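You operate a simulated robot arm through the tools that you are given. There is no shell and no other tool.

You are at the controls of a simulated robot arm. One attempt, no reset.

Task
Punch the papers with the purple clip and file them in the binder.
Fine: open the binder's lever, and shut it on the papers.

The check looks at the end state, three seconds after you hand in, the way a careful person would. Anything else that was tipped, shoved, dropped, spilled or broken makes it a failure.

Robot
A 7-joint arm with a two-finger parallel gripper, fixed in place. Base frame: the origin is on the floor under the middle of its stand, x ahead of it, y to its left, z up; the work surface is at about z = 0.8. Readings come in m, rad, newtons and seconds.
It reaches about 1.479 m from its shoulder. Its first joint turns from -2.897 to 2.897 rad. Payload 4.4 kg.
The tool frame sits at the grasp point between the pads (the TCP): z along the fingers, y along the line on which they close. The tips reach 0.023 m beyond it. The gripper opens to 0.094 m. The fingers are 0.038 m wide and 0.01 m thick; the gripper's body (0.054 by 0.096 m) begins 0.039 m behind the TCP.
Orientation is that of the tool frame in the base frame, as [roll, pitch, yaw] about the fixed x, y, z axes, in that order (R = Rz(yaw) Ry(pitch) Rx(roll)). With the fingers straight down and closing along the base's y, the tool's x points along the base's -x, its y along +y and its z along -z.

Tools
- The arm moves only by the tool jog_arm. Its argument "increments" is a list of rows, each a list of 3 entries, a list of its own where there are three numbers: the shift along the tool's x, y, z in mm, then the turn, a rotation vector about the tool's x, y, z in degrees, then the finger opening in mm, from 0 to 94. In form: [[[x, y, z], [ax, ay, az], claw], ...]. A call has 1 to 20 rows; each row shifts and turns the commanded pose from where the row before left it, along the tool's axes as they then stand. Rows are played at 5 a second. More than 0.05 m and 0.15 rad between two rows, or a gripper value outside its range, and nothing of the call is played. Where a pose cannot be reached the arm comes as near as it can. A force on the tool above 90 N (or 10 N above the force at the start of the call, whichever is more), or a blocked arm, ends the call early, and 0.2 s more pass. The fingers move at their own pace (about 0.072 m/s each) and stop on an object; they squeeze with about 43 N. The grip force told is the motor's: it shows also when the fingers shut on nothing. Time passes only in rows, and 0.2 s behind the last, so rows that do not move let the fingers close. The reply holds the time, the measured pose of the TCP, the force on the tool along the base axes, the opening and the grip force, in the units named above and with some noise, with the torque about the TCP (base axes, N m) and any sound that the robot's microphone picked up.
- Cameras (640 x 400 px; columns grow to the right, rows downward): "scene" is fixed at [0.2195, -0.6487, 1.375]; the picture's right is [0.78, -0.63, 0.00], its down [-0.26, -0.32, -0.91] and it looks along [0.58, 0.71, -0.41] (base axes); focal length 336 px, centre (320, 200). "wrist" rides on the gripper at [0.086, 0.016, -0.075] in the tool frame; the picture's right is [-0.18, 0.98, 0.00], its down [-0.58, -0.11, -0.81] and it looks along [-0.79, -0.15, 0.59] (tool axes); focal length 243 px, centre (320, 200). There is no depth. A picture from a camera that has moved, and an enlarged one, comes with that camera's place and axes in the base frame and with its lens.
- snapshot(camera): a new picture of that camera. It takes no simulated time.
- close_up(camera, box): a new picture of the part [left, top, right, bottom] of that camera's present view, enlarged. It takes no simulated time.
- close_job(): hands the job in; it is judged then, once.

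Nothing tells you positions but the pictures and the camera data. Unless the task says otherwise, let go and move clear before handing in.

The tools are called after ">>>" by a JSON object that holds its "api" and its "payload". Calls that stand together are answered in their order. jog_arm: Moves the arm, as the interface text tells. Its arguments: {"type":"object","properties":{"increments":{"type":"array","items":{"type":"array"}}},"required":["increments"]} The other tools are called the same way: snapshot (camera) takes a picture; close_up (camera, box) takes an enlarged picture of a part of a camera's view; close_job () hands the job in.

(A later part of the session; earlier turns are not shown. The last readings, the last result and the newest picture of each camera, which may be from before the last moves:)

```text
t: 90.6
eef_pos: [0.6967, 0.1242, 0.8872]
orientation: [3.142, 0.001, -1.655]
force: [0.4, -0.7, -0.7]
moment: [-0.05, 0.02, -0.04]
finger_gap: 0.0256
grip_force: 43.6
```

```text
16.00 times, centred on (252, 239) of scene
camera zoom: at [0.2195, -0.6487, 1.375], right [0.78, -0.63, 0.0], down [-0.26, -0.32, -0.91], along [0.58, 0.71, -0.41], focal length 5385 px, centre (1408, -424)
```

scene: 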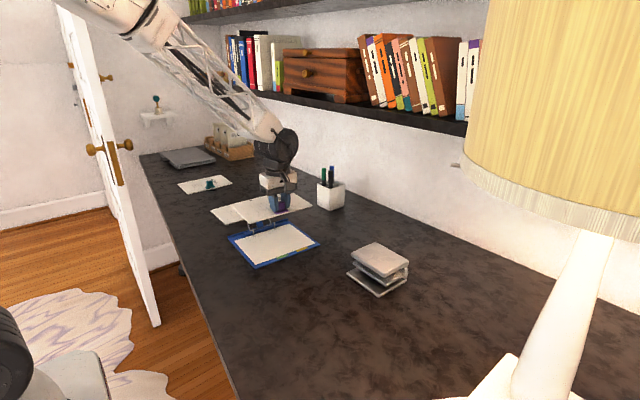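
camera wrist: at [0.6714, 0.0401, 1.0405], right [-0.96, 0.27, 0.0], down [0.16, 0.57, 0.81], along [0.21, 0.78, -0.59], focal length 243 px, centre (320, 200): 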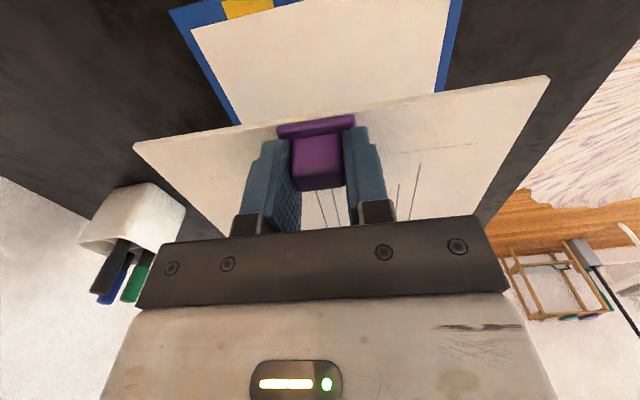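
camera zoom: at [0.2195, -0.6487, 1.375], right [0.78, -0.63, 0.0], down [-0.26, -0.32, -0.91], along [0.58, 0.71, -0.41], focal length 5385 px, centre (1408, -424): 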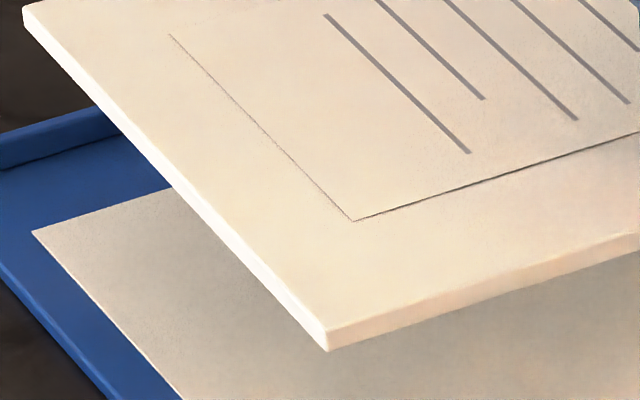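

The hole comes out about 5 mm in +x and 4 mm in +y of the left post. The angle matches the binder. I'll shift to correct, lower 10 mm and re-measure.

>>> {"api": "jog_arm", "payload": {"increments": [[[2, 2.5, 0], [0, 0, 0], 0], [[2.1, 2.5, 0], [0, 0, 0], 0], [[0, 0, 5], [0, 0, 0], 0], [[0, 0, 5], [0, 0, 0], 0], [[0, 0, 0], [0, 0, 0], 0], [[0, 0, 0], [0, 0, 0], 0]]}}

>>> {"api": "close_up", "payload": {"camera": "scene", "box": [226, 212, 266, 242]}}

>>> {"api": "close_up", "payload": {"camera": "scene", "box": [220, 190, 320, 260]}}

```text
t: 92.0
eef_pos: [0.6914, 0.12, 0.8757]
orientation: [-3.141, -0.001, -1.656]
force: [0.6, 0.1, -1.8]
moment: [-0.02, -0.01, 0.0]
finger_gap: 0.0257
grip_force: 43.0
```

```text
13.33 times, centred on (246, 227) of scene
camera zoom: at [0.2195, -0.6487, 1.375], right [0.78, -0.63, 0.0], down [-0.26, -0.32, -0.91], along [0.58, 0.71, -0.41], focal length 4487 px, centre (1307, -160)
```

zoom: 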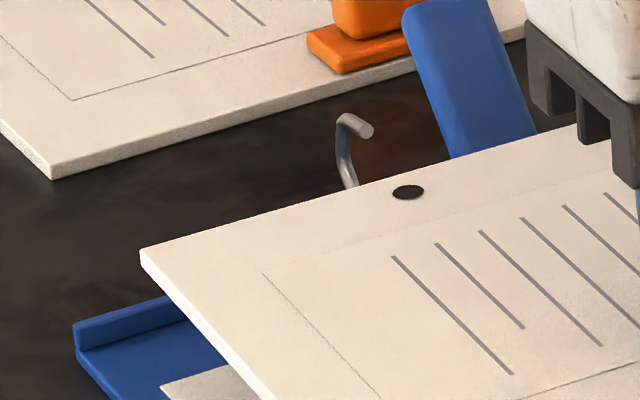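

```text
5.71 times, centred on (270, 225) of scene
camera zoom: at [0.2195, -0.6487, 1.375], right [0.78, -0.63, 0.0], down [-0.26, -0.32, -0.91], along [0.58, 0.71, -0.41], focal length 1923 px, centre (606, 57)
```

zoom: 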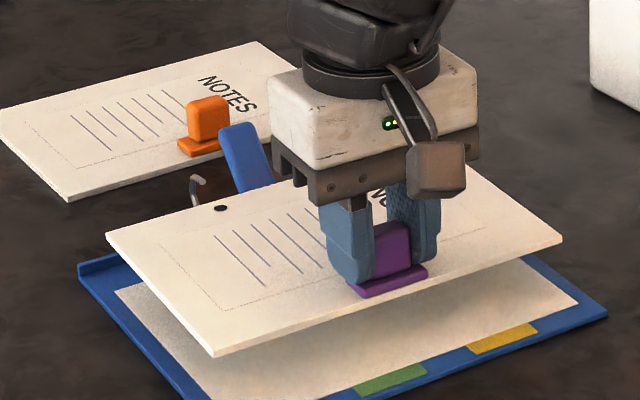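

The hole is now within about 2 mm of the left post axis. I'll lower slowly and feel for contact with the post tops, expected near TCP z 0.872.

>>> {"api": "jog_arm", "payload": {"increments": [[[0, 0, 1.5], [0, 0, 0], 0], [[0, 0, 1.5], [0, 0, 0], 0], [[0, 0, 1.5], [0, 0, 0], 0], [[0, 0, 1.5], [0, 0, 0], 0], [[0, 0, 0], [0, 0, 0], 0]]}}

>>> {"api": "close_up", "payload": {"camera": "scene", "box": [226, 212, 266, 242]}}

```text
t: 93.2
eef_pos: [0.6901, 0.1209, 0.8698]
orientation: [-3.141, -0.001, -1.655]
force: [0.8, -0.3, 0.4]
moment: [0.11, 0.03, -0.05]
finger_gap: 0.0252
grip_force: 43.1
```

```text
13.33 times, centred on (246, 227) of scene
camera zoom: at [0.2195, -0.6487, 1.375], right [0.78, -0.63, 0.0], down [-0.26, -0.32, -0.91], along [0.58, 0.71, -0.41], focal length 4487 px, centre (1307, -160)
```

zoom: 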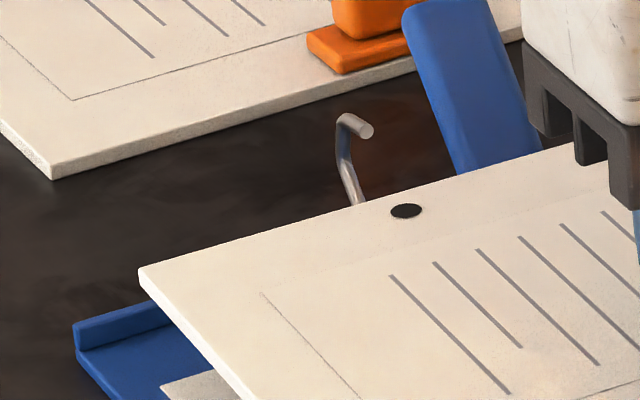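

There's light contact with a post top. The image suggests the hole is about 1.4 mm to the -x side, so I'll lift slightly, shift, and try again.

>>> {"api": "jog_arm", "payload": {"increments": [[[0, 0, -2], [0, 0, 0], 0], [[0, -1.4, 0], [0, 0, 0], 0], [[0, 0, 1.5], [0, 0, 0], 0], [[0, 0, 1.5], [0, 0, 0], 0], [[0, 0, 1], [0, 0, 0], 0], [[0, 0, 0], [0, 0, 0], 0]]}}

>>> {"api": "close_up", "payload": {"camera": "scene", "box": [226, 212, 266, 242]}}

```text
t: 94.6
eef_pos: [0.6914, 0.1209, 0.8696]
orientation: [-3.139, 0.0, -1.653]
force: [-0.8, 0.1, -1.8]
moment: [-0.07, 0.0, 0.01]
finger_gap: 0.0255
grip_force: 42.2
```

```text
13.33 times, centred on (246, 227) of scene
camera zoom: at [0.2195, -0.6487, 1.375], right [0.78, -0.63, 0.0], down [-0.26, -0.32, -0.91], along [0.58, 0.71, -0.41], focal length 4487 px, centre (1307, -160)
```

zoom: 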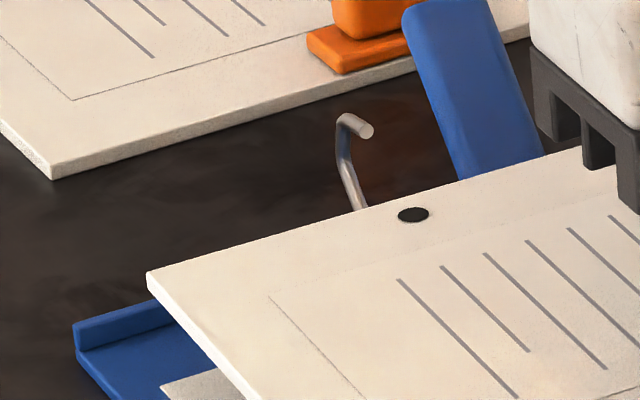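

No contact this time. I'll continue lowering in small steps.

>>> {"api": "jog_arm", "payload": {"increments": [[[0, 0, 1.5], [0, 0, 0], 0], [[0, 0, 1.5], [0, 0, 0], 0], [[0, 0, 1.5], [0, 0, 0], 0], [[0, 0, 0], [0, 0, 0], 0]]}}

>>> {"api": "close_up", "payload": {"camera": "scene", "box": [226, 212, 266, 242]}}

```text
t: 95.6
eef_pos: [0.6928, 0.1212, 0.8651]
orientation: [-3.14, -0.002, -1.654]
force: [-0.2, 0.1, -1.4]
moment: [-0.07, 0.01, -0.02]
finger_gap: 0.0253
grip_force: 43.1
```

```text
13.33 times, centred on (246, 227) of scene
camera zoom: at [0.2195, -0.6487, 1.375], right [0.78, -0.63, 0.0], down [-0.26, -0.32, -0.91], along [0.58, 0.71, -0.41], focal length 4487 px, centre (1307, -160)
```

zoom: 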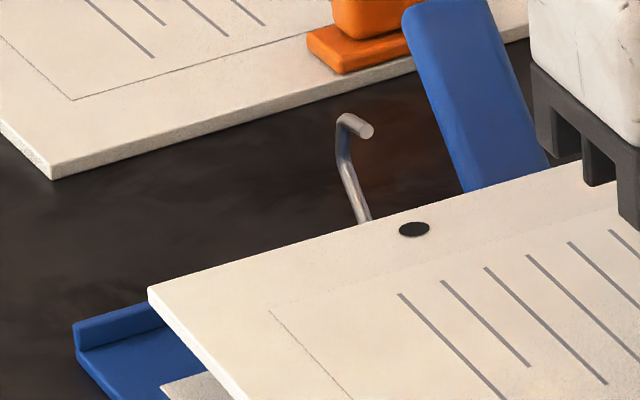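

The paper is now below the earlier contact height with no force, so the posts appear to be entering the holes. Continuing down.

>>> {"api": "jog_arm", "payload": {"increments": [[[0, 0, 1.5], [0, 0, 0], 0], [[0, 0, 1.5], [0, 0, 0], 0], [[0, 0, 1.5], [0, 0, 0], 0], [[0, 0, 0], [0, 0, 0], 0]]}}

>>> {"api": "close_up", "payload": {"camera": "scene", "box": [226, 212, 266, 242]}}

```text
t: 96.6
eef_pos: [0.6945, 0.1197, 0.8594]
orientation: [-3.14, 0.0, -1.654]
force: [-1.3, 0.3, -1.9]
moment: [-0.04, 0.04, 0.01]
finger_gap: 0.0253
grip_force: 43.1
```

```text
13.33 times, centred on (246, 227) of scene
camera zoom: at [0.2195, -0.6487, 1.375], right [0.78, -0.63, 0.0], down [-0.26, -0.32, -0.91], along [0.58, 0.71, -0.41], focal length 4487 px, centre (1307, -160)
```

zoom: 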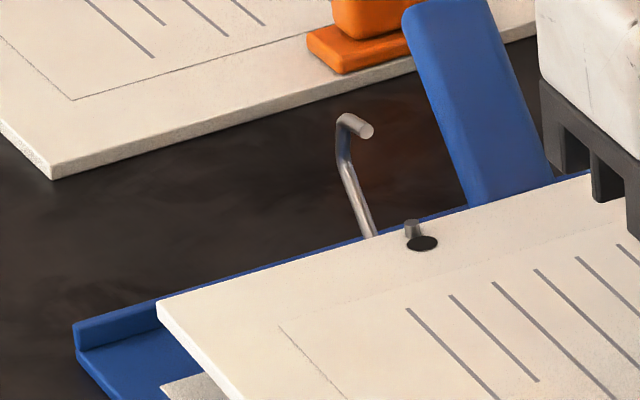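

The left post has come up through its hole but sits close to the hole's left edge. I'll nudge the stack about 2 mm in -x to centre it.

>>> {"api": "jog_arm", "payload": {"increments": [[[0, 1, 0], [0, 0, 0], 0], [[0, 1, 0], [0, 0, 0], 0], [[0, 0, 0], [0, 0, 0], 0]]}}

>>> {"api": "close_up", "payload": {"camera": "scene", "box": [226, 212, 266, 242]}}

>>> {"api": "close_up", "payload": {"camera": "scene", "box": [240, 195, 320, 255]}}

```text
t: 97.4
eef_pos: [0.691, 0.1206, 0.8604]
orientation: [-3.139, 0.0, -1.655]
force: [2.3, -0.4, 0.0]
moment: [0.08, -0.05, -0.35]
finger_gap: 0.0258
grip_force: 42.7
```

```text
13.33 times, centred on (246, 227) of scene
camera zoom: at [0.2195, -0.6487, 1.375], right [0.78, -0.63, 0.0], down [-0.26, -0.32, -0.91], along [0.58, 0.71, -0.41], focal length 4487 px, centre (1307, -160)
```

zoom: 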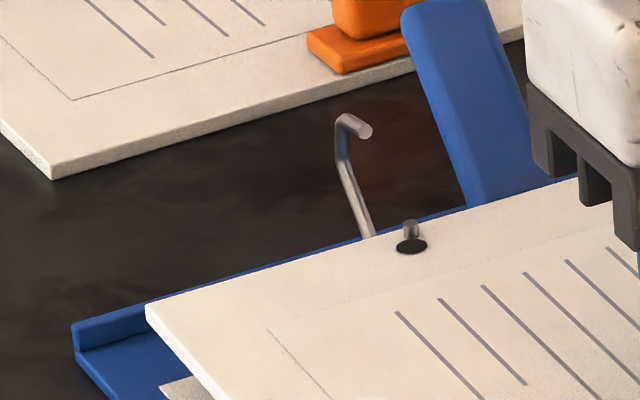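

```text
6.67 times, centred on (280, 225) of scene
camera zoom: at [0.2195, -0.6487, 1.375], right [0.78, -0.63, 0.0], down [-0.26, -0.32, -0.91], along [0.58, 0.71, -0.41], focal length 2244 px, centre (587, 33)
```

zoom: 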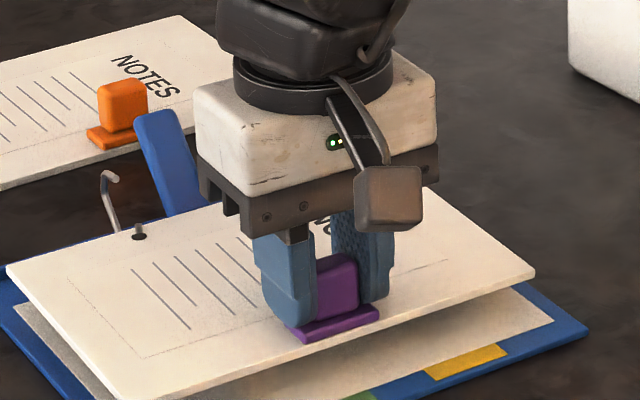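

The post now appears toward the far side of its hole, and there's slight side contact. I'll shift the stack about +2.5 mm in y and +1 mm in x.

>>> {"api": "jog_arm", "payload": {"increments": [[[0, -1, 0], [0, 0, 0], 0], [[-1.2, 0, 0], [0, 0, 0], 0], [[-1.2, 0, 0], [0, 0, 0], 0], [[0, 0, 0], [0, 0, 0], 0]]}}

>>> {"api": "close_up", "payload": {"camera": "scene", "box": [236, 215, 260, 233]}}

>>> {"api": "close_up", "payload": {"camera": "scene", "box": [226, 212, 266, 242]}}

```text
t: 98.4
eef_pos: [0.6918, 0.1238, 0.86]
orientation: [-3.139, 0.0, -1.653]
force: [0.1, 1.3, -1.3]
moment: [-0.07, 0.01, 0.01]
finger_gap: 0.0257
grip_force: 42.6
```

```text
16.00 times, centred on (248, 224) of scene
camera zoom: at [0.2195, -0.6487, 1.375], right [0.78, -0.63, 0.0], down [-0.26, -0.32, -0.91], along [0.58, 0.71, -0.41], focal length 5385 px, centre (1472, -184)
```

zoom: 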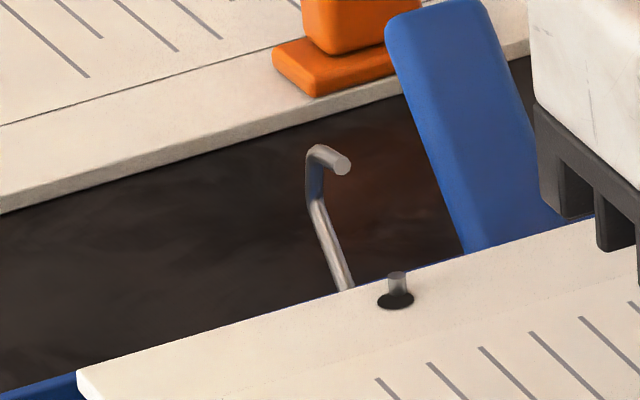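

```text
13.33 times, centred on (246, 227) of scene
camera zoom: at [0.2195, -0.6487, 1.375], right [0.78, -0.63, 0.0], down [-0.26, -0.32, -0.91], along [0.58, 0.71, -0.41], focal length 4487 px, centre (1307, -160)
```

zoom: 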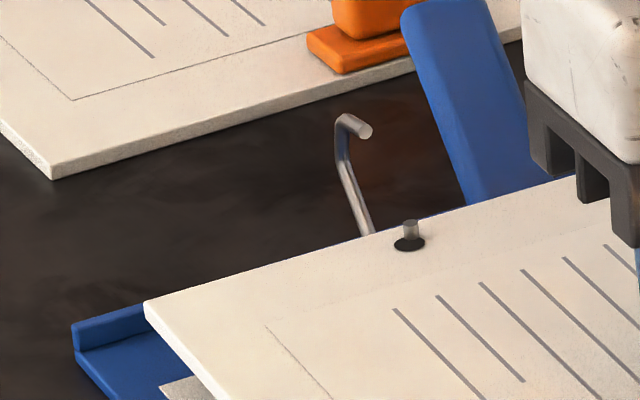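

The stack is free again. I'll continue lowering toward the binder sheet in 2 mm steps.

>>> {"api": "jog_arm", "payload": {"increments": [[[0, 0, 2], [0, 0, 0], 0], [[0, 0, 2], [0, 0, 0], 0], [[0, 0, 2], [0, 0, 0], 0], [[0, 0, 0], [0, 0, 0], 0]]}}

>>> {"api": "close_up", "payload": {"camera": "scene", "box": [226, 212, 266, 242]}}

```text
t: 99.4
eef_pos: [0.6916, 0.1247, 0.8543]
orientation: [-3.14, 0.001, -1.655]
force: [-0.7, 0.1, -1.0]
moment: [-0.05, -0.03, 0.02]
finger_gap: 0.0257
grip_force: 42.6
```

```text
13.33 times, centred on (246, 227) of scene
camera zoom: at [0.2195, -0.6487, 1.375], right [0.78, -0.63, 0.0], down [-0.26, -0.32, -0.91], along [0.58, 0.71, -0.41], focal length 4487 px, centre (1307, -160)
```

zoom: 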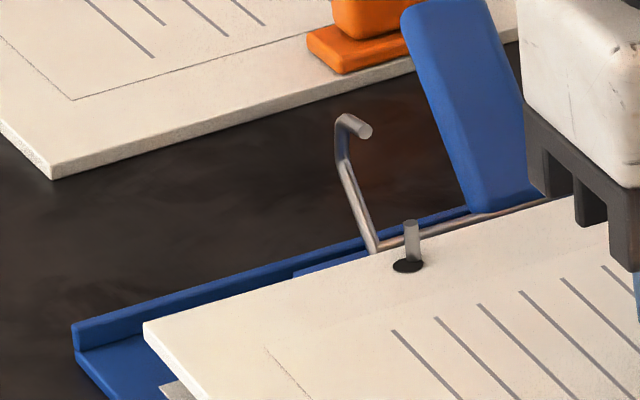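

Still no contact. Continuing down toward the binder sheet.

>>> {"api": "jog_arm", "payload": {"increments": [[[0, 0, 2], [0, 0, 0], 0], [[0, 0, 2], [0, 0, 0], 0], [[0, 0, 2], [0, 0, 0], 0], [[0, 0, 2], [0, 0, 0], 0], [[0, 0, 0], [0, 0, 0], 0]]}}

>>> {"api": "close_up", "payload": {"camera": "scene", "box": [226, 212, 266, 242]}}

>>> {"api": "close_up", "payload": {"camera": "scene", "box": [230, 195, 330, 265]}}

```text
t: 100.6
eef_pos: [0.6932, 0.1231, 0.8445]
orientation: [3.141, 0.001, -1.655]
force: [0.0, -0.7, -0.2]
moment: [-0.07, 0.01, 0.03]
finger_gap: 0.0254
grip_force: 42.7
```

```text
13.33 times, centred on (246, 227) of scene
camera zoom: at [0.2195, -0.6487, 1.375], right [0.78, -0.63, 0.0], down [-0.26, -0.32, -0.91], along [0.58, 0.71, -0.41], focal length 4487 px, centre (1307, -160)
```

zoom: 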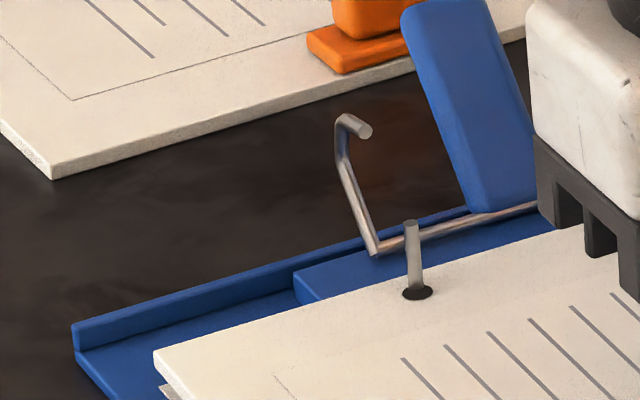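

```text
5.71 times, centred on (280, 230) of scene
camera zoom: at [0.2195, -0.6487, 1.375], right [0.78, -0.63, 0.0], down [-0.26, -0.32, -0.91], along [0.58, 0.71, -0.41], focal length 1923 px, centre (549, 29)
```

zoom: 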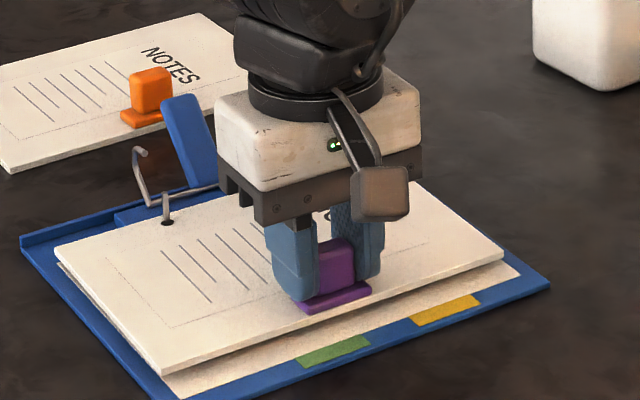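

The stack is almost down on the sheet with the left post well seated. I'll lower the last few millimetres until it rests.

>>> {"api": "jog_arm", "payload": {"increments": [[[0, 0, 1], [0, 0, 0], 0], [[0, 0, 1], [0, 0, 0], 0], [[0, 0, 0], [0, 0, 0], 0]]}}

>>> {"api": "close_up", "payload": {"camera": "scene", "box": [230, 195, 330, 265]}}

```text
t: 101.4
eef_pos: [0.6916, 0.1237, 0.8439]
orientation: [-3.142, 0.0, -1.653]
force: [0.0, 0.6, -1.6]
moment: [-0.11, 0.01, -0.01]
finger_gap: 0.0256
grip_force: 42.9
```

```text
5.71 times, centred on (280, 230) of scene
camera zoom: at [0.2195, -0.6487, 1.375], right [0.78, -0.63, 0.0], down [-0.26, -0.32, -0.91], along [0.58, 0.71, -0.41], focal length 1923 px, centre (549, 29)
```

zoom: 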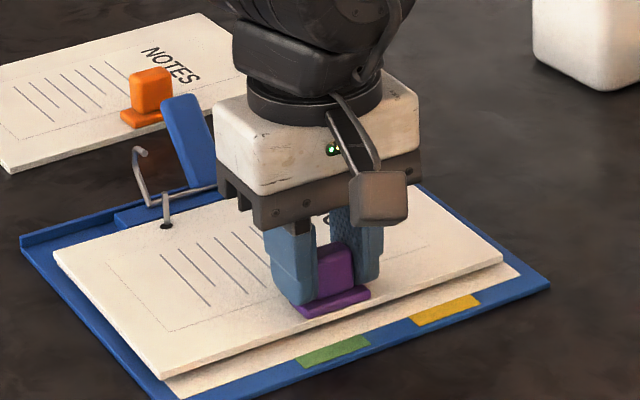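

>>> {"api": "jog_arm", "payload": {"increments": [[[0, 0, 1], [0, 0, 0], 0], [[0, 0, 1], [0, 0, 0], 0], [[0, 0, 0], [0, 0, 0], 0]]}}

>>> {"api": "close_up", "payload": {"camera": "scene", "box": [230, 210, 290, 260]}}

```text
t: 102.2
eef_pos: [0.6916, 0.1232, 0.8403]
orientation: [-3.14, -0.001, -1.654]
force: [0.8, 0.1, -2.1]
moment: [-0.07, 0.05, 0.03]
finger_gap: 0.0253
grip_force: 43.2
```

```text
8.00 times, centred on (260, 235) of scene
camera zoom: at [0.2195, -0.6487, 1.375], right [0.78, -0.63, 0.0], down [-0.26, -0.32, -0.91], along [0.58, 0.71, -0.41], focal length 2692 px, centre (800, -80)
```

zoom: 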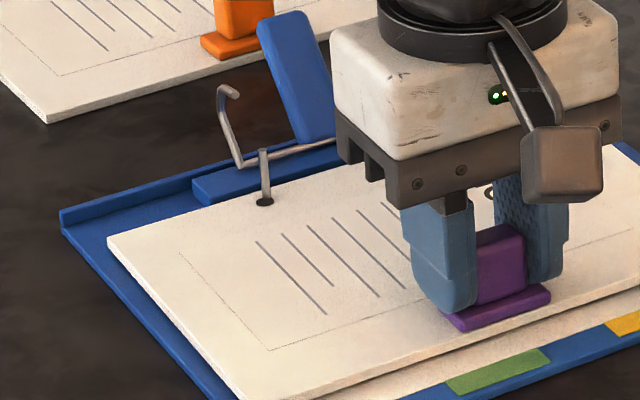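

Still no contact. I'll go down another couple of millimetres.

>>> {"api": "jog_arm", "payload": {"increments": [[[0, 0, 1], [0, 0, 0], 0], [[0, 0, 1], [0, 0, 0], 0], [[0, 0, 0], [0, 0, 0], 0]]}}

>>> {"api": "close_up", "payload": {"camera": "scene", "box": [230, 210, 290, 260]}}

```text
t: 103.0
eef_pos: [0.6904, 0.1234, 0.8388]
orientation: [-3.14, 0.001, -1.654]
force: [0.0, 0.0, -1.0]
moment: [-0.05, -0.02, 0.0]
finger_gap: 0.0253
grip_force: 43.8
```

```text
8.00 times, centred on (260, 235) of scene
camera zoom: at [0.2195, -0.6487, 1.375], right [0.78, -0.63, 0.0], down [-0.26, -0.32, -0.91], along [0.58, 0.71, -0.41], focal length 2692 px, centre (800, -80)
```

zoom: 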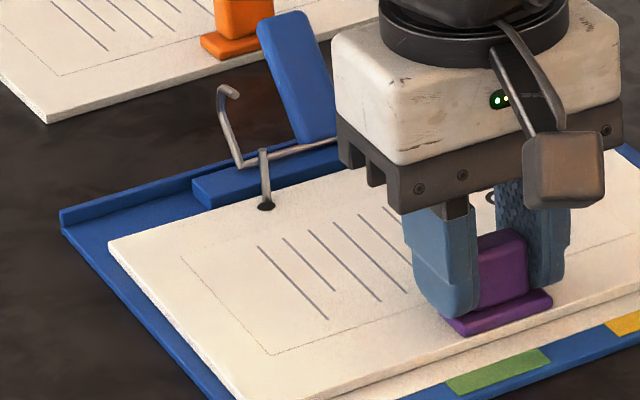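

>>> {"api": "jog_arm", "payload": {"increments": [[[0, 0, 1], [0, 0, 0], 0], [[0, 0, 0], [0, 0, 0], 0]]}}

>>> {"api": "close_up", "payload": {"camera": "scene", "box": [230, 210, 290, 260]}}

>>> {"api": "close_up", "payload": {"camera": "scene", "box": [270, 200, 320, 250]}}

```text
t: 103.6
eef_pos: [0.6917, 0.1224, 0.8384]
orientation: [-3.14, 0.0, -1.654]
force: [-0.5, -3.4, 7.2]
moment: [0.93, -0.07, 0.06]
finger_gap: 0.0256
grip_force: 42.4
```

```text
8.00 times, centred on (260, 235) of scene
camera zoom: at [0.2195, -0.6487, 1.375], right [0.78, -0.63, 0.0], down [-0.26, -0.32, -0.91], along [0.58, 0.71, -0.41], focal length 2692 px, centre (800, -80)
```

zoom: 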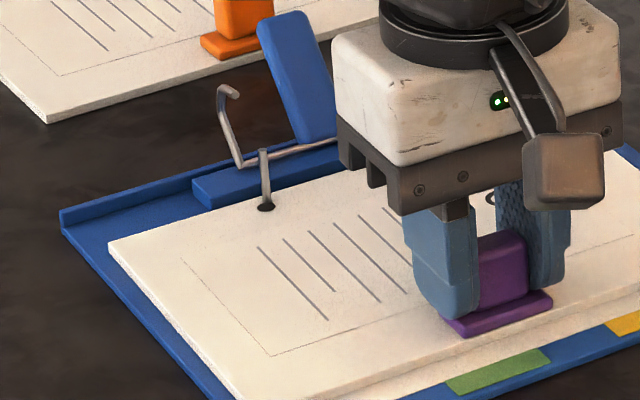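

```text
8.00 times, centred on (295, 225) of scene
camera zoom: at [0.2195, -0.6487, 1.375], right [0.78, -0.63, 0.0], down [-0.26, -0.32, -0.91], along [0.58, 0.71, -0.41], focal length 2692 px, centre (520, 0)
```

zoom: 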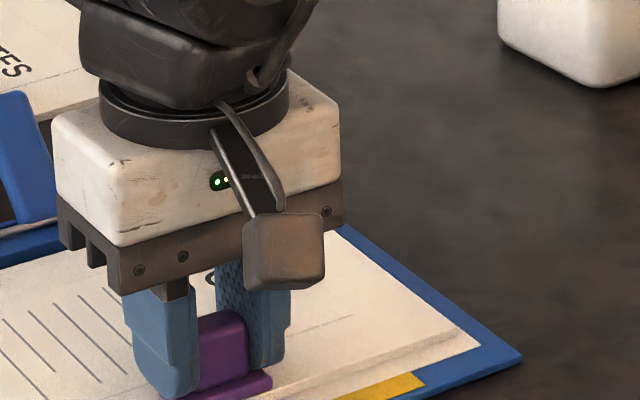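

The far end now rests on the binder sheet, and since the rigid stack is flat both posts must be through. I'll release the clip and rise straight up.

>>> {"api": "jog_arm", "payload": {"increments": [[[0, 0, 0], [0, 0, 0], 30], [[0, 0, 0], [0, 0, 0], 36], [[0, 0, 0], [0, 0, 0], 42], [[0, 0, 0], [0, 0, 0], 42], [[0, 0, -5], [0, 0, 0], 42], [[0, 0, -15], [0, 0, 0], 42], [[0, 0, -25], [0, 0, 0], 42], [[0, 0, -35], [0, 0, 0], 42], [[0, 0, -35], [0, 0, 0], 42], [[0, 0, 0], [0, 0, 0], 42]]}}

>>> {"api": "close_up", "payload": {"camera": "scene", "box": [225, 180, 335, 270]}}

>>> {"api": "snapshot", "payload": {"camera": "wrist"}}

```text
t: 105.8
eef_pos: [0.6905, 0.1241, 0.9545]
orientation: [-3.141, 0.001, -1.655]
force: [-0.6, 0.3, -0.2]
moment: [0.03, -0.02, 0.02]
finger_gap: 0.0419
grip_force: 0.0
```

```text
4.44 times, centred on (280, 225) of scene
camera zoom: at [0.2195, -0.6487, 1.375], right [0.78, -0.63, 0.0], down [-0.26, -0.32, -0.91], along [0.58, 0.71, -0.41], focal length 1496 px, centre (498, 89)
```

zoom: 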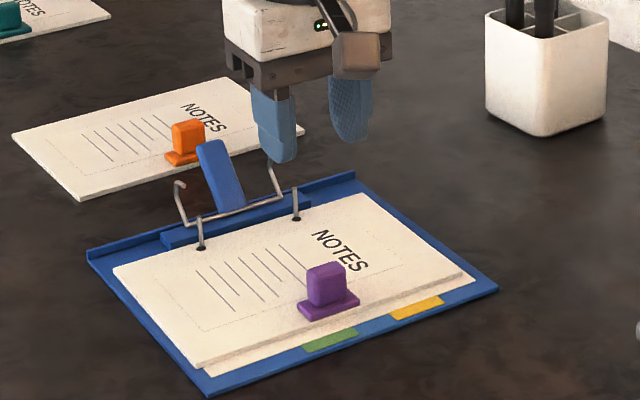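

```text
taken
camera wrist: at [0.6658, 0.0389, 1.0294], right [-0.96, 0.27, 0.0], down [0.16, 0.57, 0.81], along [0.21, 0.78, -0.59], focal length 243 px, centre (320, 200)
```

wrist: 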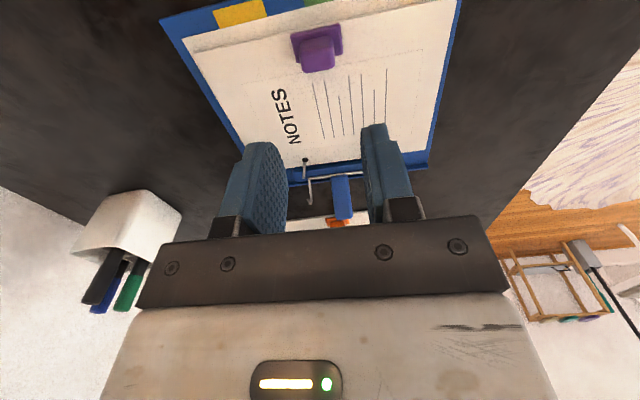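

Both posts stand through the holes and the papers lie flat in the binder. Now I need to shut the lever, so I'll close the fingers, travel over it and come down behind it on its +y side.

>>> {"api": "jog_arm", "payload": {"increments": [[[0, 0, -5], [0, 0, 0], 20], [[-20, 0, 0], [0, 0, 0], 0], [[-40, 0, 0], [0, 0, 0], 0], [[-42, 0, 0], [0, 0, 0], 0], [[-42, 0, 0], [0, 0, 0], 0], [[-42, 0.7, 0], [0, 0, 0], 0], [[-35.6, 0, 0], [0, 0, 0], 0], [[0, 0, 0], [0, 0, 0], 0]]}}

>>> {"api": "snapshot", "payload": {"camera": "wrist"}}

>>> {"api": "close_up", "payload": {"camera": "scene", "box": [210, 170, 330, 260]}}

```text
t: 107.6
eef_pos: [0.7127, 0.3457, 0.9578]
orientation: [-3.14, 0.001, -1.655]
force: [0.7, 0.7, -0.4]
moment: [0.03, 0.0, 0.02]
finger_gap: 0.0
grip_force: 42.7
```

```text
taken
camera wrist: at [0.6875, 0.2605, 1.0326], right [-0.96, 0.27, 0.0], down [0.16, 0.57, 0.81], along [0.21, 0.78, -0.59], focal length 243 px, centre (320, 200)
```

wrist: 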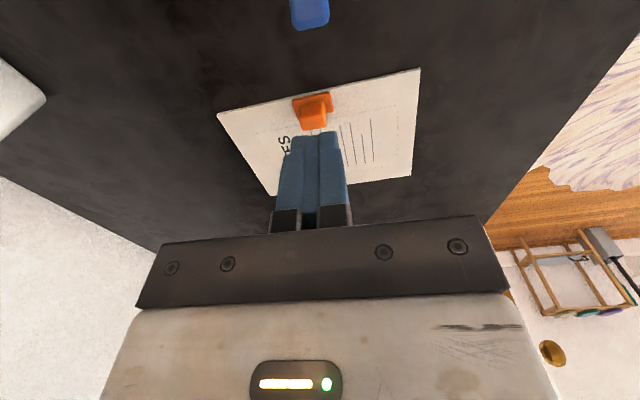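

```text
4.44 times, centred on (270, 215) of scene
camera zoom: at [0.2195, -0.6487, 1.375], right [0.78, -0.63, 0.0], down [-0.26, -0.32, -0.91], along [0.58, 0.71, -0.41], focal length 1496 px, centre (542, 133)
```

zoom: 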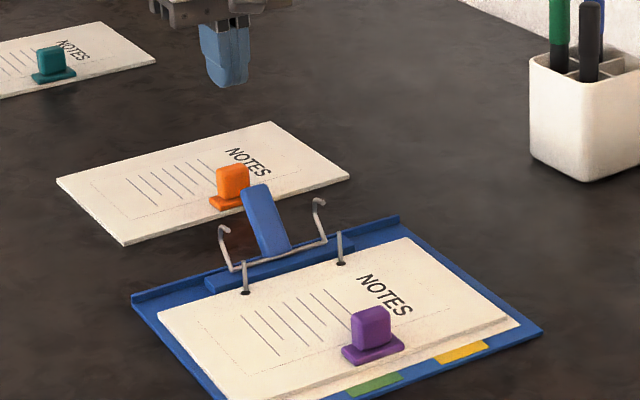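

Behind the lever there's a clear gap of about 70 mm, from the lever top (y ≈ 0.314) to the orange clip (y ≈ 0.385). I'll lower the closed fingers into the middle of it.

>>> {"api": "jog_arm", "payload": {"increments": [[[0, 3, 25], [0, 0, 0], 0], [[0, 0, 30], [0, 0, 0], 0], [[0, 0, 22], [0, 0, 0], 0], [[0, 0, 14], [0, 0, 0], 0], [[0, 0, 0], [0, 0, 0], 0]]}}

>>> {"api": "close_up", "payload": {"camera": "scene", "box": [220, 170, 320, 250]}}

>>> {"api": "snapshot", "payload": {"camera": "wrist"}}

```text
t: 108.8
eef_pos: [0.708, 0.3449, 0.8682]
orientation: [-3.14, -0.001, -1.654]
force: [-0.3, 0.3, -0.2]
moment: [-0.02, 0.01, -0.03]
finger_gap: 0.0
grip_force: 42.2
```

```text
5.00 times, centred on (270, 210) of scene
camera zoom: at [0.2195, -0.6487, 1.375], right [0.78, -0.63, 0.0], down [-0.26, -0.32, -0.91], along [0.58, 0.71, -0.41], focal length 1683 px, centre (570, 150)
```

zoom: 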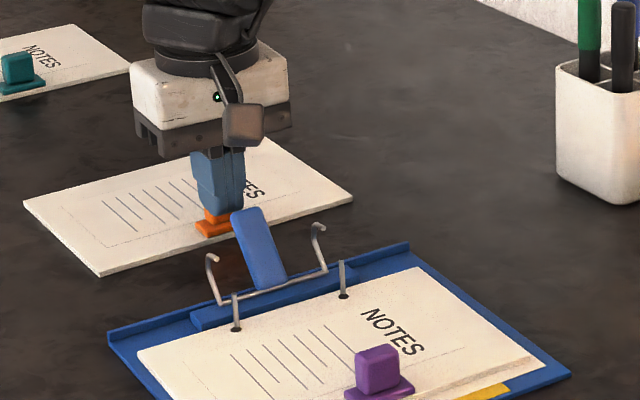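

```text
taken
camera wrist: at [0.6834, 0.2612, 0.9436], right [-0.96, 0.27, 0.0], down [0.16, 0.57, 0.81], along [0.21, 0.78, -0.59], focal length 243 px, centre (320, 200)
```

wrist: 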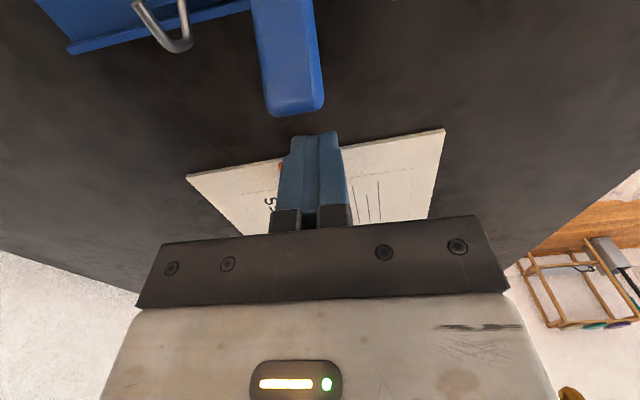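

The fingers are squarely behind the lever. I'll push it back toward -y in small steps, watching the force.

>>> {"api": "jog_arm", "payload": {"increments": [[[6, 0, 0], [0, 0, 0], 0], [[6, 0, 0], [0, 0, 0], 0], [[5, 0, 0], [0, 0, 0], 0], [[5, 0, 0], [0, 0, 0], 0], [[0, 0, 0], [0, 0, 0], 0]]}}

>>> {"api": "close_up", "payload": {"camera": "scene", "box": [220, 170, 320, 250]}}

```text
t: 110.0
eef_pos: [0.7061, 0.3236, 0.8678]
orientation: [3.141, 0.001, -1.654]
force: [-0.3, 0.4, 0.6]
moment: [0.02, -0.03, 0.03]
finger_gap: 0.0
grip_force: 42.1
```

```text
5.00 times, centred on (270, 210) of scene
camera zoom: at [0.2195, -0.6487, 1.375], right [0.78, -0.63, 0.0], down [-0.26, -0.32, -0.91], along [0.58, 0.71, -0.41], focal length 1683 px, centre (570, 150)
```

zoom: 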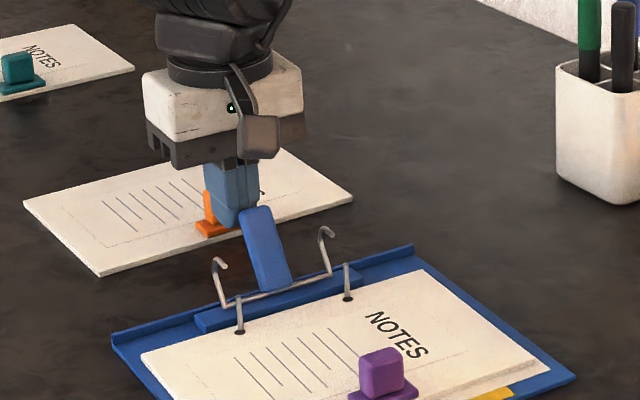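

The lever is moving back and the binder slid only a couple of millimetres. I'll continue more slowly.

>>> {"api": "jog_arm", "payload": {"increments": [[[2, 0, 0], [0, 0, 0], 0], [[2, 0, 0], [0, 0, 0], 0], [[2, 0, 0], [0, 0, 0], 0], [[2, 0, 0], [0, 0, 0], 0], [[2, 0, 0], [0, 0, 0], 0], [[0, 0, 0], [0, 0, 0], 0]]}}

>>> {"api": "close_up", "payload": {"camera": "scene", "box": [220, 170, 320, 250]}}

```text
t: 111.4
eef_pos: [0.7043, 0.3127, 0.8655]
orientation: [3.141, -0.001, -1.654]
force: [0.5, 0.6, 0.3]
moment: [-0.02, 0.0, 0.0]
finger_gap: 0.0
grip_force: 42.5
```

```text
5.00 times, centred on (270, 210) of scene
camera zoom: at [0.2195, -0.6487, 1.375], right [0.78, -0.63, 0.0], down [-0.26, -0.32, -0.91], along [0.58, 0.71, -0.41], focal length 1683 px, centre (570, 150)
```

zoom: 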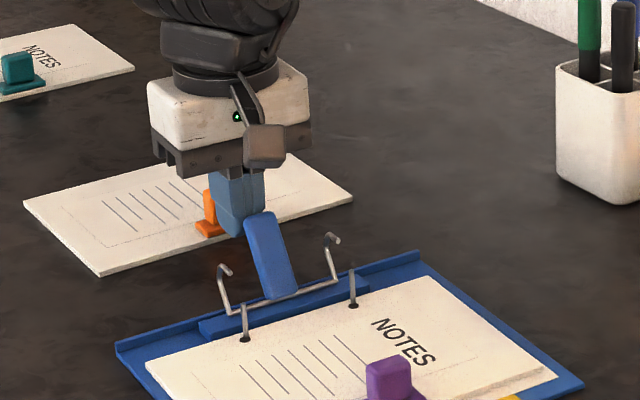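

The binder is now sliding instead of the lever turning. I'll stop pushing and look closely at the mechanism.

>>> {"api": "close_up", "payload": {"camera": "scene", "box": [240, 200, 300, 245]}}

>>> {"api": "close_up", "payload": {"camera": "wrist", "box": [100, 0, 440, 210]}}

>>> {"api": "snapshot", "payload": {"camera": "scene"}}

```text
8.89 times, centred on (270, 222) of scene
camera zoom: at [0.2195, -0.6487, 1.375], right [0.78, -0.63, 0.0], down [-0.26, -0.32, -0.91], along [0.58, 0.71, -0.41], focal length 2992 px, centre (764, 0)
```

zoom: 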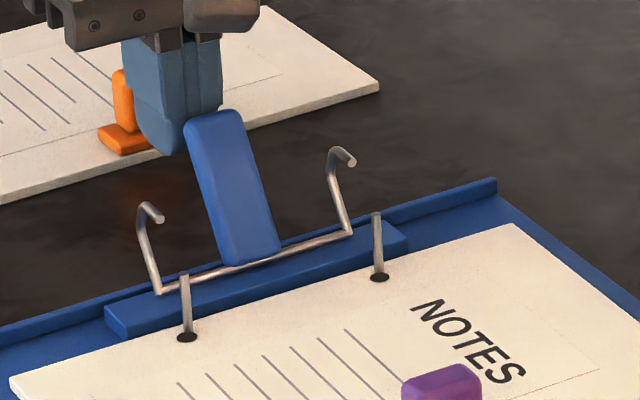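

```text
1.88 times, centred on (270, 105) of wrist
camera zoom: at [0.68, 0.2284, 0.9409], right [-0.96, 0.27, 0.0], down [0.16, 0.57, 0.81], along [0.21, 0.78, -0.59], focal length 457 px, centre (414, 379)
```

zoom: 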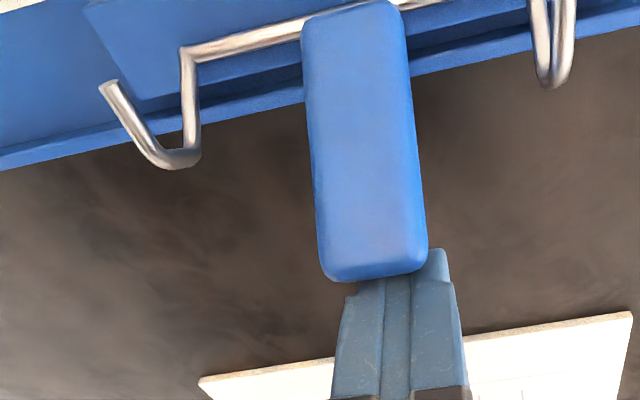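

```text
taken
```

scene: 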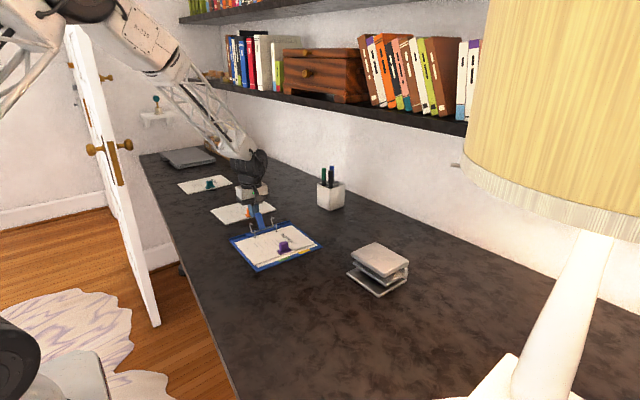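

The binder slides because it's light, so instead I'll grip the lever by its sides and swing it up about its hinge. First I'll back off, rise, and tilt the gripper to match the lever's lean of about 37°.

>>> {"api": "jog_arm", "payload": {"increments": [[[-8, 0, 0], [0, 0, 0], 0], [[-7, 0, -5], [0, 0, 0], 0], [[0, 0, -25], [0, 0, 0], 0], [[0, 0, -30], [0, 0, -1.1], 20], [[0, 0, 0], [0, 7.4, 0], 44], [[0, 0, 0], [0, 7.4, 0], 44], [[0, 0, 0], [0, 7.4, 0], 44], [[0, 0, 0], [0, 7.4, 0], 44], [[0, 0, 0], [0, 7.4, 0], 44], [[0, 0, 0], [0, 0, 0], 44]]}}

>>> {"api": "snapshot", "payload": {"camera": "wrist"}}

>>> {"api": "close_up", "payload": {"camera": "scene", "box": [210, 150, 330, 250]}}

```text
t: 113.6
eef_pos: [0.7058, 0.327, 0.9263]
orientation: [-3.14, -0.646, -1.635]
force: [-0.2, 0.2, -1.1]
moment: [-0.02, -0.02, 0.0]
finger_gap: 0.044
grip_force: 0.1
```

```text
taken
camera wrist: at [0.6869, 0.3044, 1.0385], right [-0.97, 0.21, -0.11], down [0.17, 0.94, 0.29], along [0.17, 0.27, -0.95], focal length 243 px, centre (320, 200)
```

wrist: 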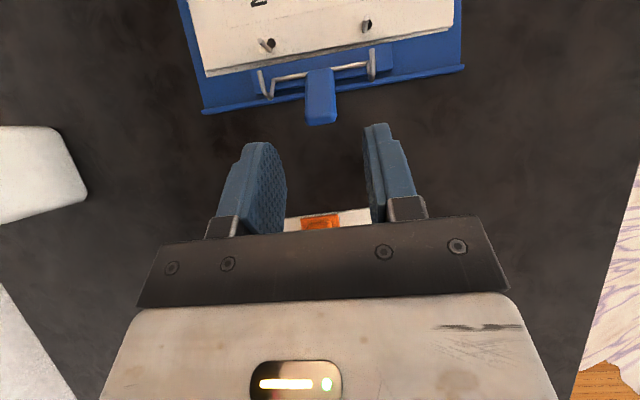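

```text
4.00 times, centred on (270, 200) of scene
camera zoom: at [0.2195, -0.6487, 1.375], right [0.78, -0.63, 0.0], down [-0.26, -0.32, -0.91], along [0.58, 0.71, -0.41], focal length 1346 px, centre (520, 200)
```

zoom: 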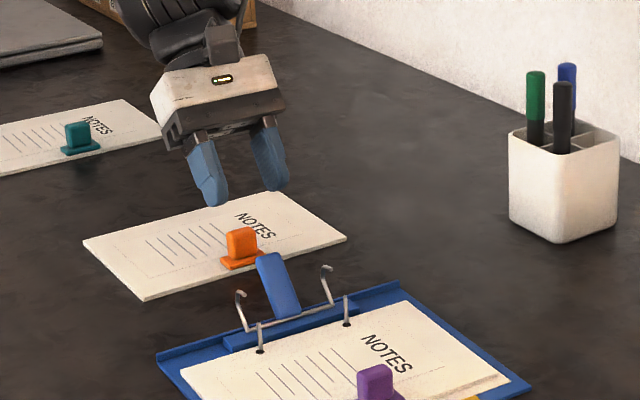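

The gripper's tilt matches the lever. In the tool frame the lever lies about 14 mm toward -x and 4 mm toward -y, with its top 75 mm ahead. I'll line up and approach along its axis.

>>> {"api": "jog_arm", "payload": {"increments": [[[-13.5, -4, 0], [0, 0, 0], 44], [[0, 0, 20], [0, 0, 0], 44], [[0, 0, 20], [0, 0, 0], 44], [[0, 0, 0], [0, 0, 0], 44]]}}

>>> {"api": "snapshot", "payload": {"camera": "wrist"}}

>>> {"api": "close_up", "payload": {"camera": "scene", "box": [220, 160, 320, 240]}}

```text
t: 114.6
eef_pos: [0.7099, 0.3132, 0.8867]
orientation: [-3.141, -0.645, -1.635]
force: [0.2, -0.2, 1.1]
moment: [0.02, 0.01, 0.01]
finger_gap: 0.0438
grip_force: 0.2
```

```text
taken
camera wrist: at [0.6906, 0.2915, 0.9976], right [-0.97, 0.21, -0.11], down [0.17, 0.94, 0.29], along [0.17, 0.27, -0.95], focal length 243 px, centre (320, 200)
```

wrist: 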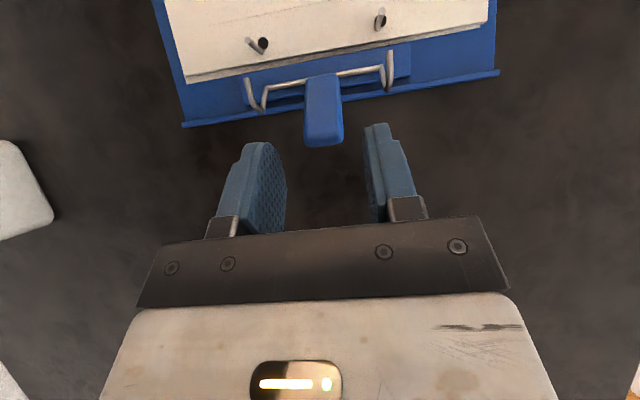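

```text
5.00 times, centred on (270, 200) of scene
camera zoom: at [0.2195, -0.6487, 1.375], right [0.78, -0.63, 0.0], down [-0.26, -0.32, -0.91], along [0.58, 0.71, -0.41], focal length 1683 px, centre (570, 200)
```

zoom: 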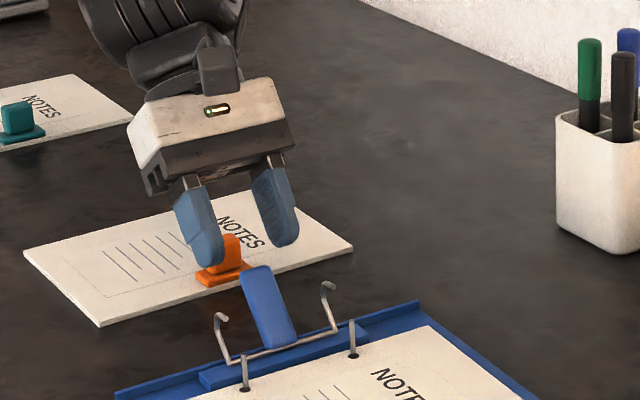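

The lever is centred between the fingers. I'll advance along its axis until it sits well inside the grip.

>>> {"api": "jog_arm", "payload": {"increments": [[[0, 0, 12], [0, 0, 0], 44], [[0, 0, 12], [0, 0, 0], 44], [[0, 0, 10], [0, 0, 0], 44], [[0, 0, 8], [0, 0, 0], 44], [[0, 0, 6], [0, 0, 0], 44], [[0, 0, 0], [0, 0, 0], 44]]}}

>>> {"api": "snapshot", "payload": {"camera": "wrist"}}

>>> {"api": "close_up", "payload": {"camera": "scene", "box": [230, 180, 310, 240]}}

```text
t: 116.0
eef_pos: [0.7063, 0.2846, 0.8488]
orientation: [-3.139, -0.646, -1.636]
force: [-1.1, -0.9, -0.6]
moment: [0.01, -0.04, -0.03]
finger_gap: 0.0441
grip_force: 0.1
```

```text
taken
camera wrist: at [0.6881, 0.2627, 0.9618], right [-0.97, 0.21, -0.11], down [0.17, 0.94, 0.29], along [0.17, 0.27, -0.95], focal length 243 px, centre (320, 200)
```

wrist: 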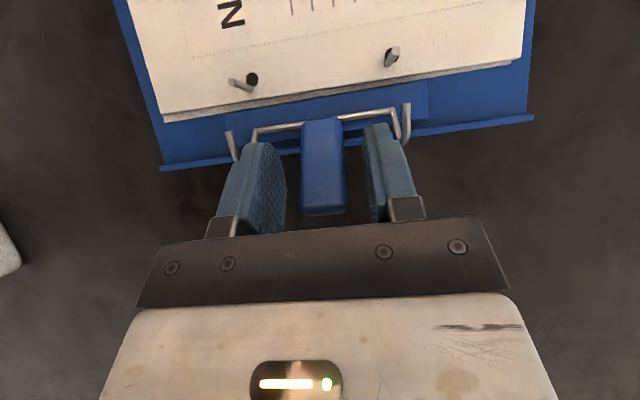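

```text
6.67 times, centred on (270, 210) of scene
camera zoom: at [0.2195, -0.6487, 1.375], right [0.78, -0.63, 0.0], down [-0.26, -0.32, -0.91], along [0.58, 0.71, -0.41], focal length 2244 px, centre (653, 133)
```

zoom: 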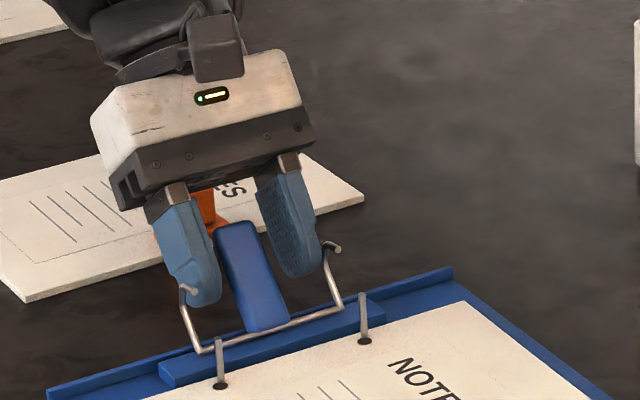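

The lever is fully between the fingers and clear of the hooks. Closing on it.

>>> {"api": "jog_arm", "payload": {"increments": [[[0, 0, 0], [0, 0, 0], 36], [[0, 0, 0], [0, 0, 0], 28], [[0, 0, 0], [0, 0, 0], 22], [[0, 0, 0], [0, 0, 0], 0], [[0, 0, 0], [0, 0, 0], 0], [[0, 0, 0], [0, 0, 0], 0]]}}

>>> {"api": "snapshot", "payload": {"camera": "wrist"}}

>>> {"api": "close_up", "payload": {"camera": "scene", "box": [230, 180, 310, 240]}}

```text
t: 117.4
eef_pos: [0.7063, 0.2856, 0.8511]
orientation: [-3.14, -0.646, -1.634]
force: [-0.9, 1.8, 0.0]
moment: [0.06, 0.36, -0.58]
finger_gap: 0.0234
grip_force: 42.6
```

```text
taken
camera wrist: at [0.6881, 0.2628, 0.9619], right [-0.97, 0.21, -0.11], down [0.17, 0.94, 0.29], along [0.17, 0.27, -0.95], focal length 243 px, centre (320, 200)
```

wrist: 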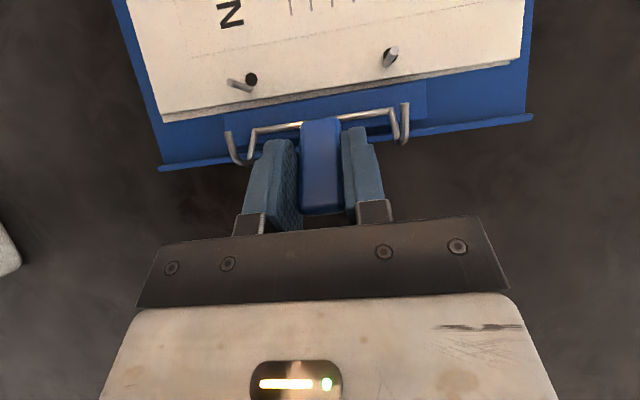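

```text
6.67 times, centred on (270, 210) of scene
camera zoom: at [0.2195, -0.6487, 1.375], right [0.78, -0.63, 0.0], down [-0.26, -0.32, -0.91], along [0.58, 0.71, -0.41], focal length 2244 px, centre (653, 133)
```

zoom: 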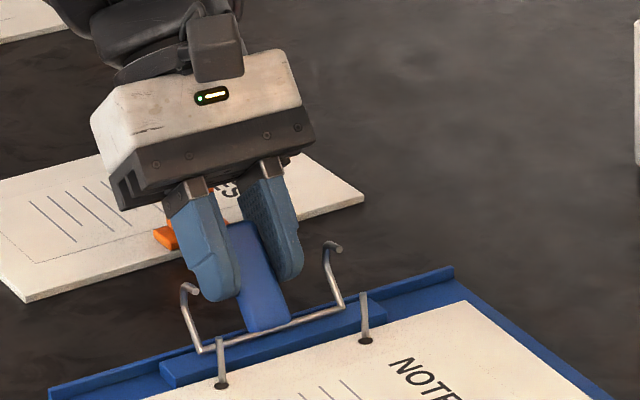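

The lever is gripped. Before swinging it, I'll zoom on the posts and holes from this top-down view.

>>> {"api": "close_up", "payload": {"camera": "wrist", "box": [205, 40, 305, 120]}}

>>> {"api": "close_up", "payload": {"camera": "wrist", "box": [340, 20, 440, 100]}}

```text
5.00 times, centred on (255, 80) of wrist
camera zoom: at [0.6881, 0.2628, 0.9619], right [-0.97, 0.21, -0.11], down [0.17, 0.94, 0.29], along [0.17, 0.27, -0.95], focal length 1213 px, centre (645, 800)
```

zoom: 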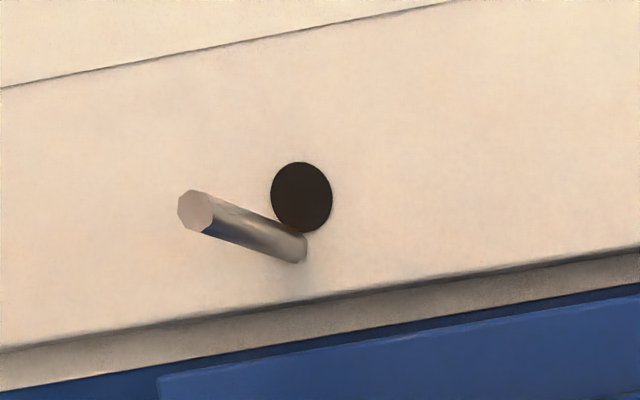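

```text
5.00 times, centred on (390, 60) of wrist
camera zoom: at [0.6881, 0.2628, 0.9619], right [-0.97, 0.21, -0.11], down [0.17, 0.94, 0.29], along [0.17, 0.27, -0.95], focal length 1213 px, centre (-30, 900)
```

zoom: 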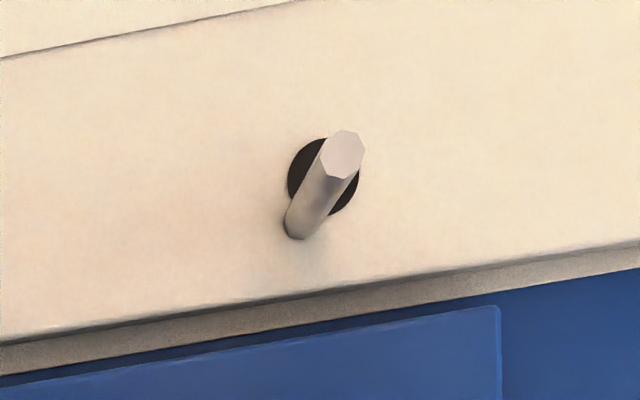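

From above, the posts stand about 5 mm toward +y (and 2.5 mm +x) of the hole centres, so the papers aren't properly seated. I'll let go of the lever, re-grip the clip and shift the stack onto the posts before closing.

>>> {"api": "jog_arm", "payload": {"increments": [[[0, 0, 0], [0, 0, 0], 32], [[0, 0, 0], [0, 0, 0], 40], [[0, 0, 0], [0, 0, 0], 44], [[0, 0, -8], [0, 0, 0], 44], [[0, 0, -15], [0, 0, 0], 44], [[0, 0, -25], [0, 0, 0], 44], [[0, 0, -30], [0, 0, 0], 44], [[0, 0, -30], [0, 0, 0], 44], [[0, 0, 0], [0, 0, 0], 44]]}}

>>> {"api": "snapshot", "payload": {"camera": "wrist"}}

>>> {"api": "close_up", "payload": {"camera": "scene", "box": [220, 170, 330, 260]}}

```text
t: 119.4
eef_pos: [0.7111, 0.3496, 0.9337]
orientation: [-3.14, -0.647, -1.636]
force: [-0.1, 0.2, -0.6]
moment: [-0.04, -0.01, 0.0]
finger_gap: 0.044
grip_force: 0.1
```

```text
taken
camera wrist: at [0.6931, 0.3275, 1.0447], right [-0.97, 0.21, -0.11], down [0.17, 0.94, 0.29], along [0.17, 0.27, -0.95], focal length 243 px, centre (320, 200)
```

wrist: 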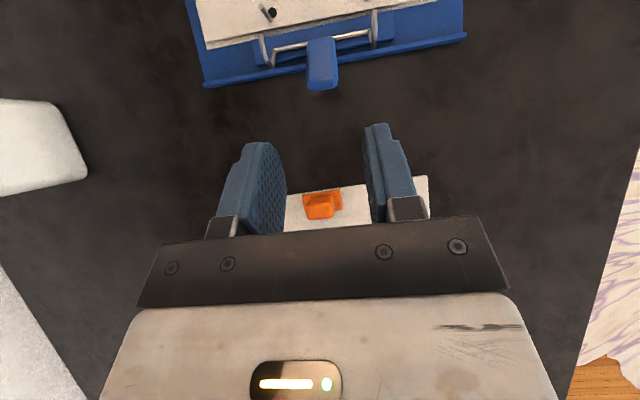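

```text
4.44 times, centred on (275, 215) of scene
camera zoom: at [0.2195, -0.6487, 1.375], right [0.78, -0.63, 0.0], down [-0.26, -0.32, -0.91], along [0.58, 0.71, -0.41], focal length 1496 px, centre (520, 133)
```

zoom: 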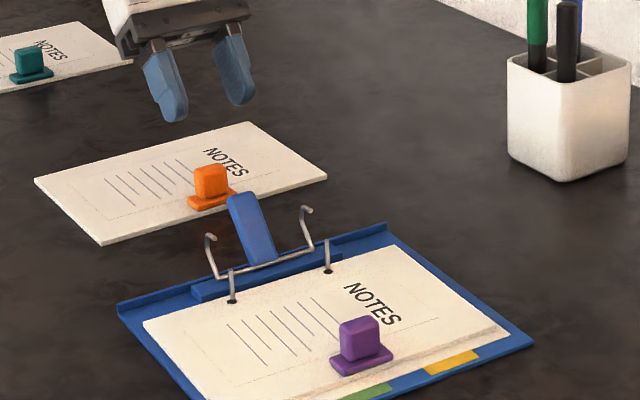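

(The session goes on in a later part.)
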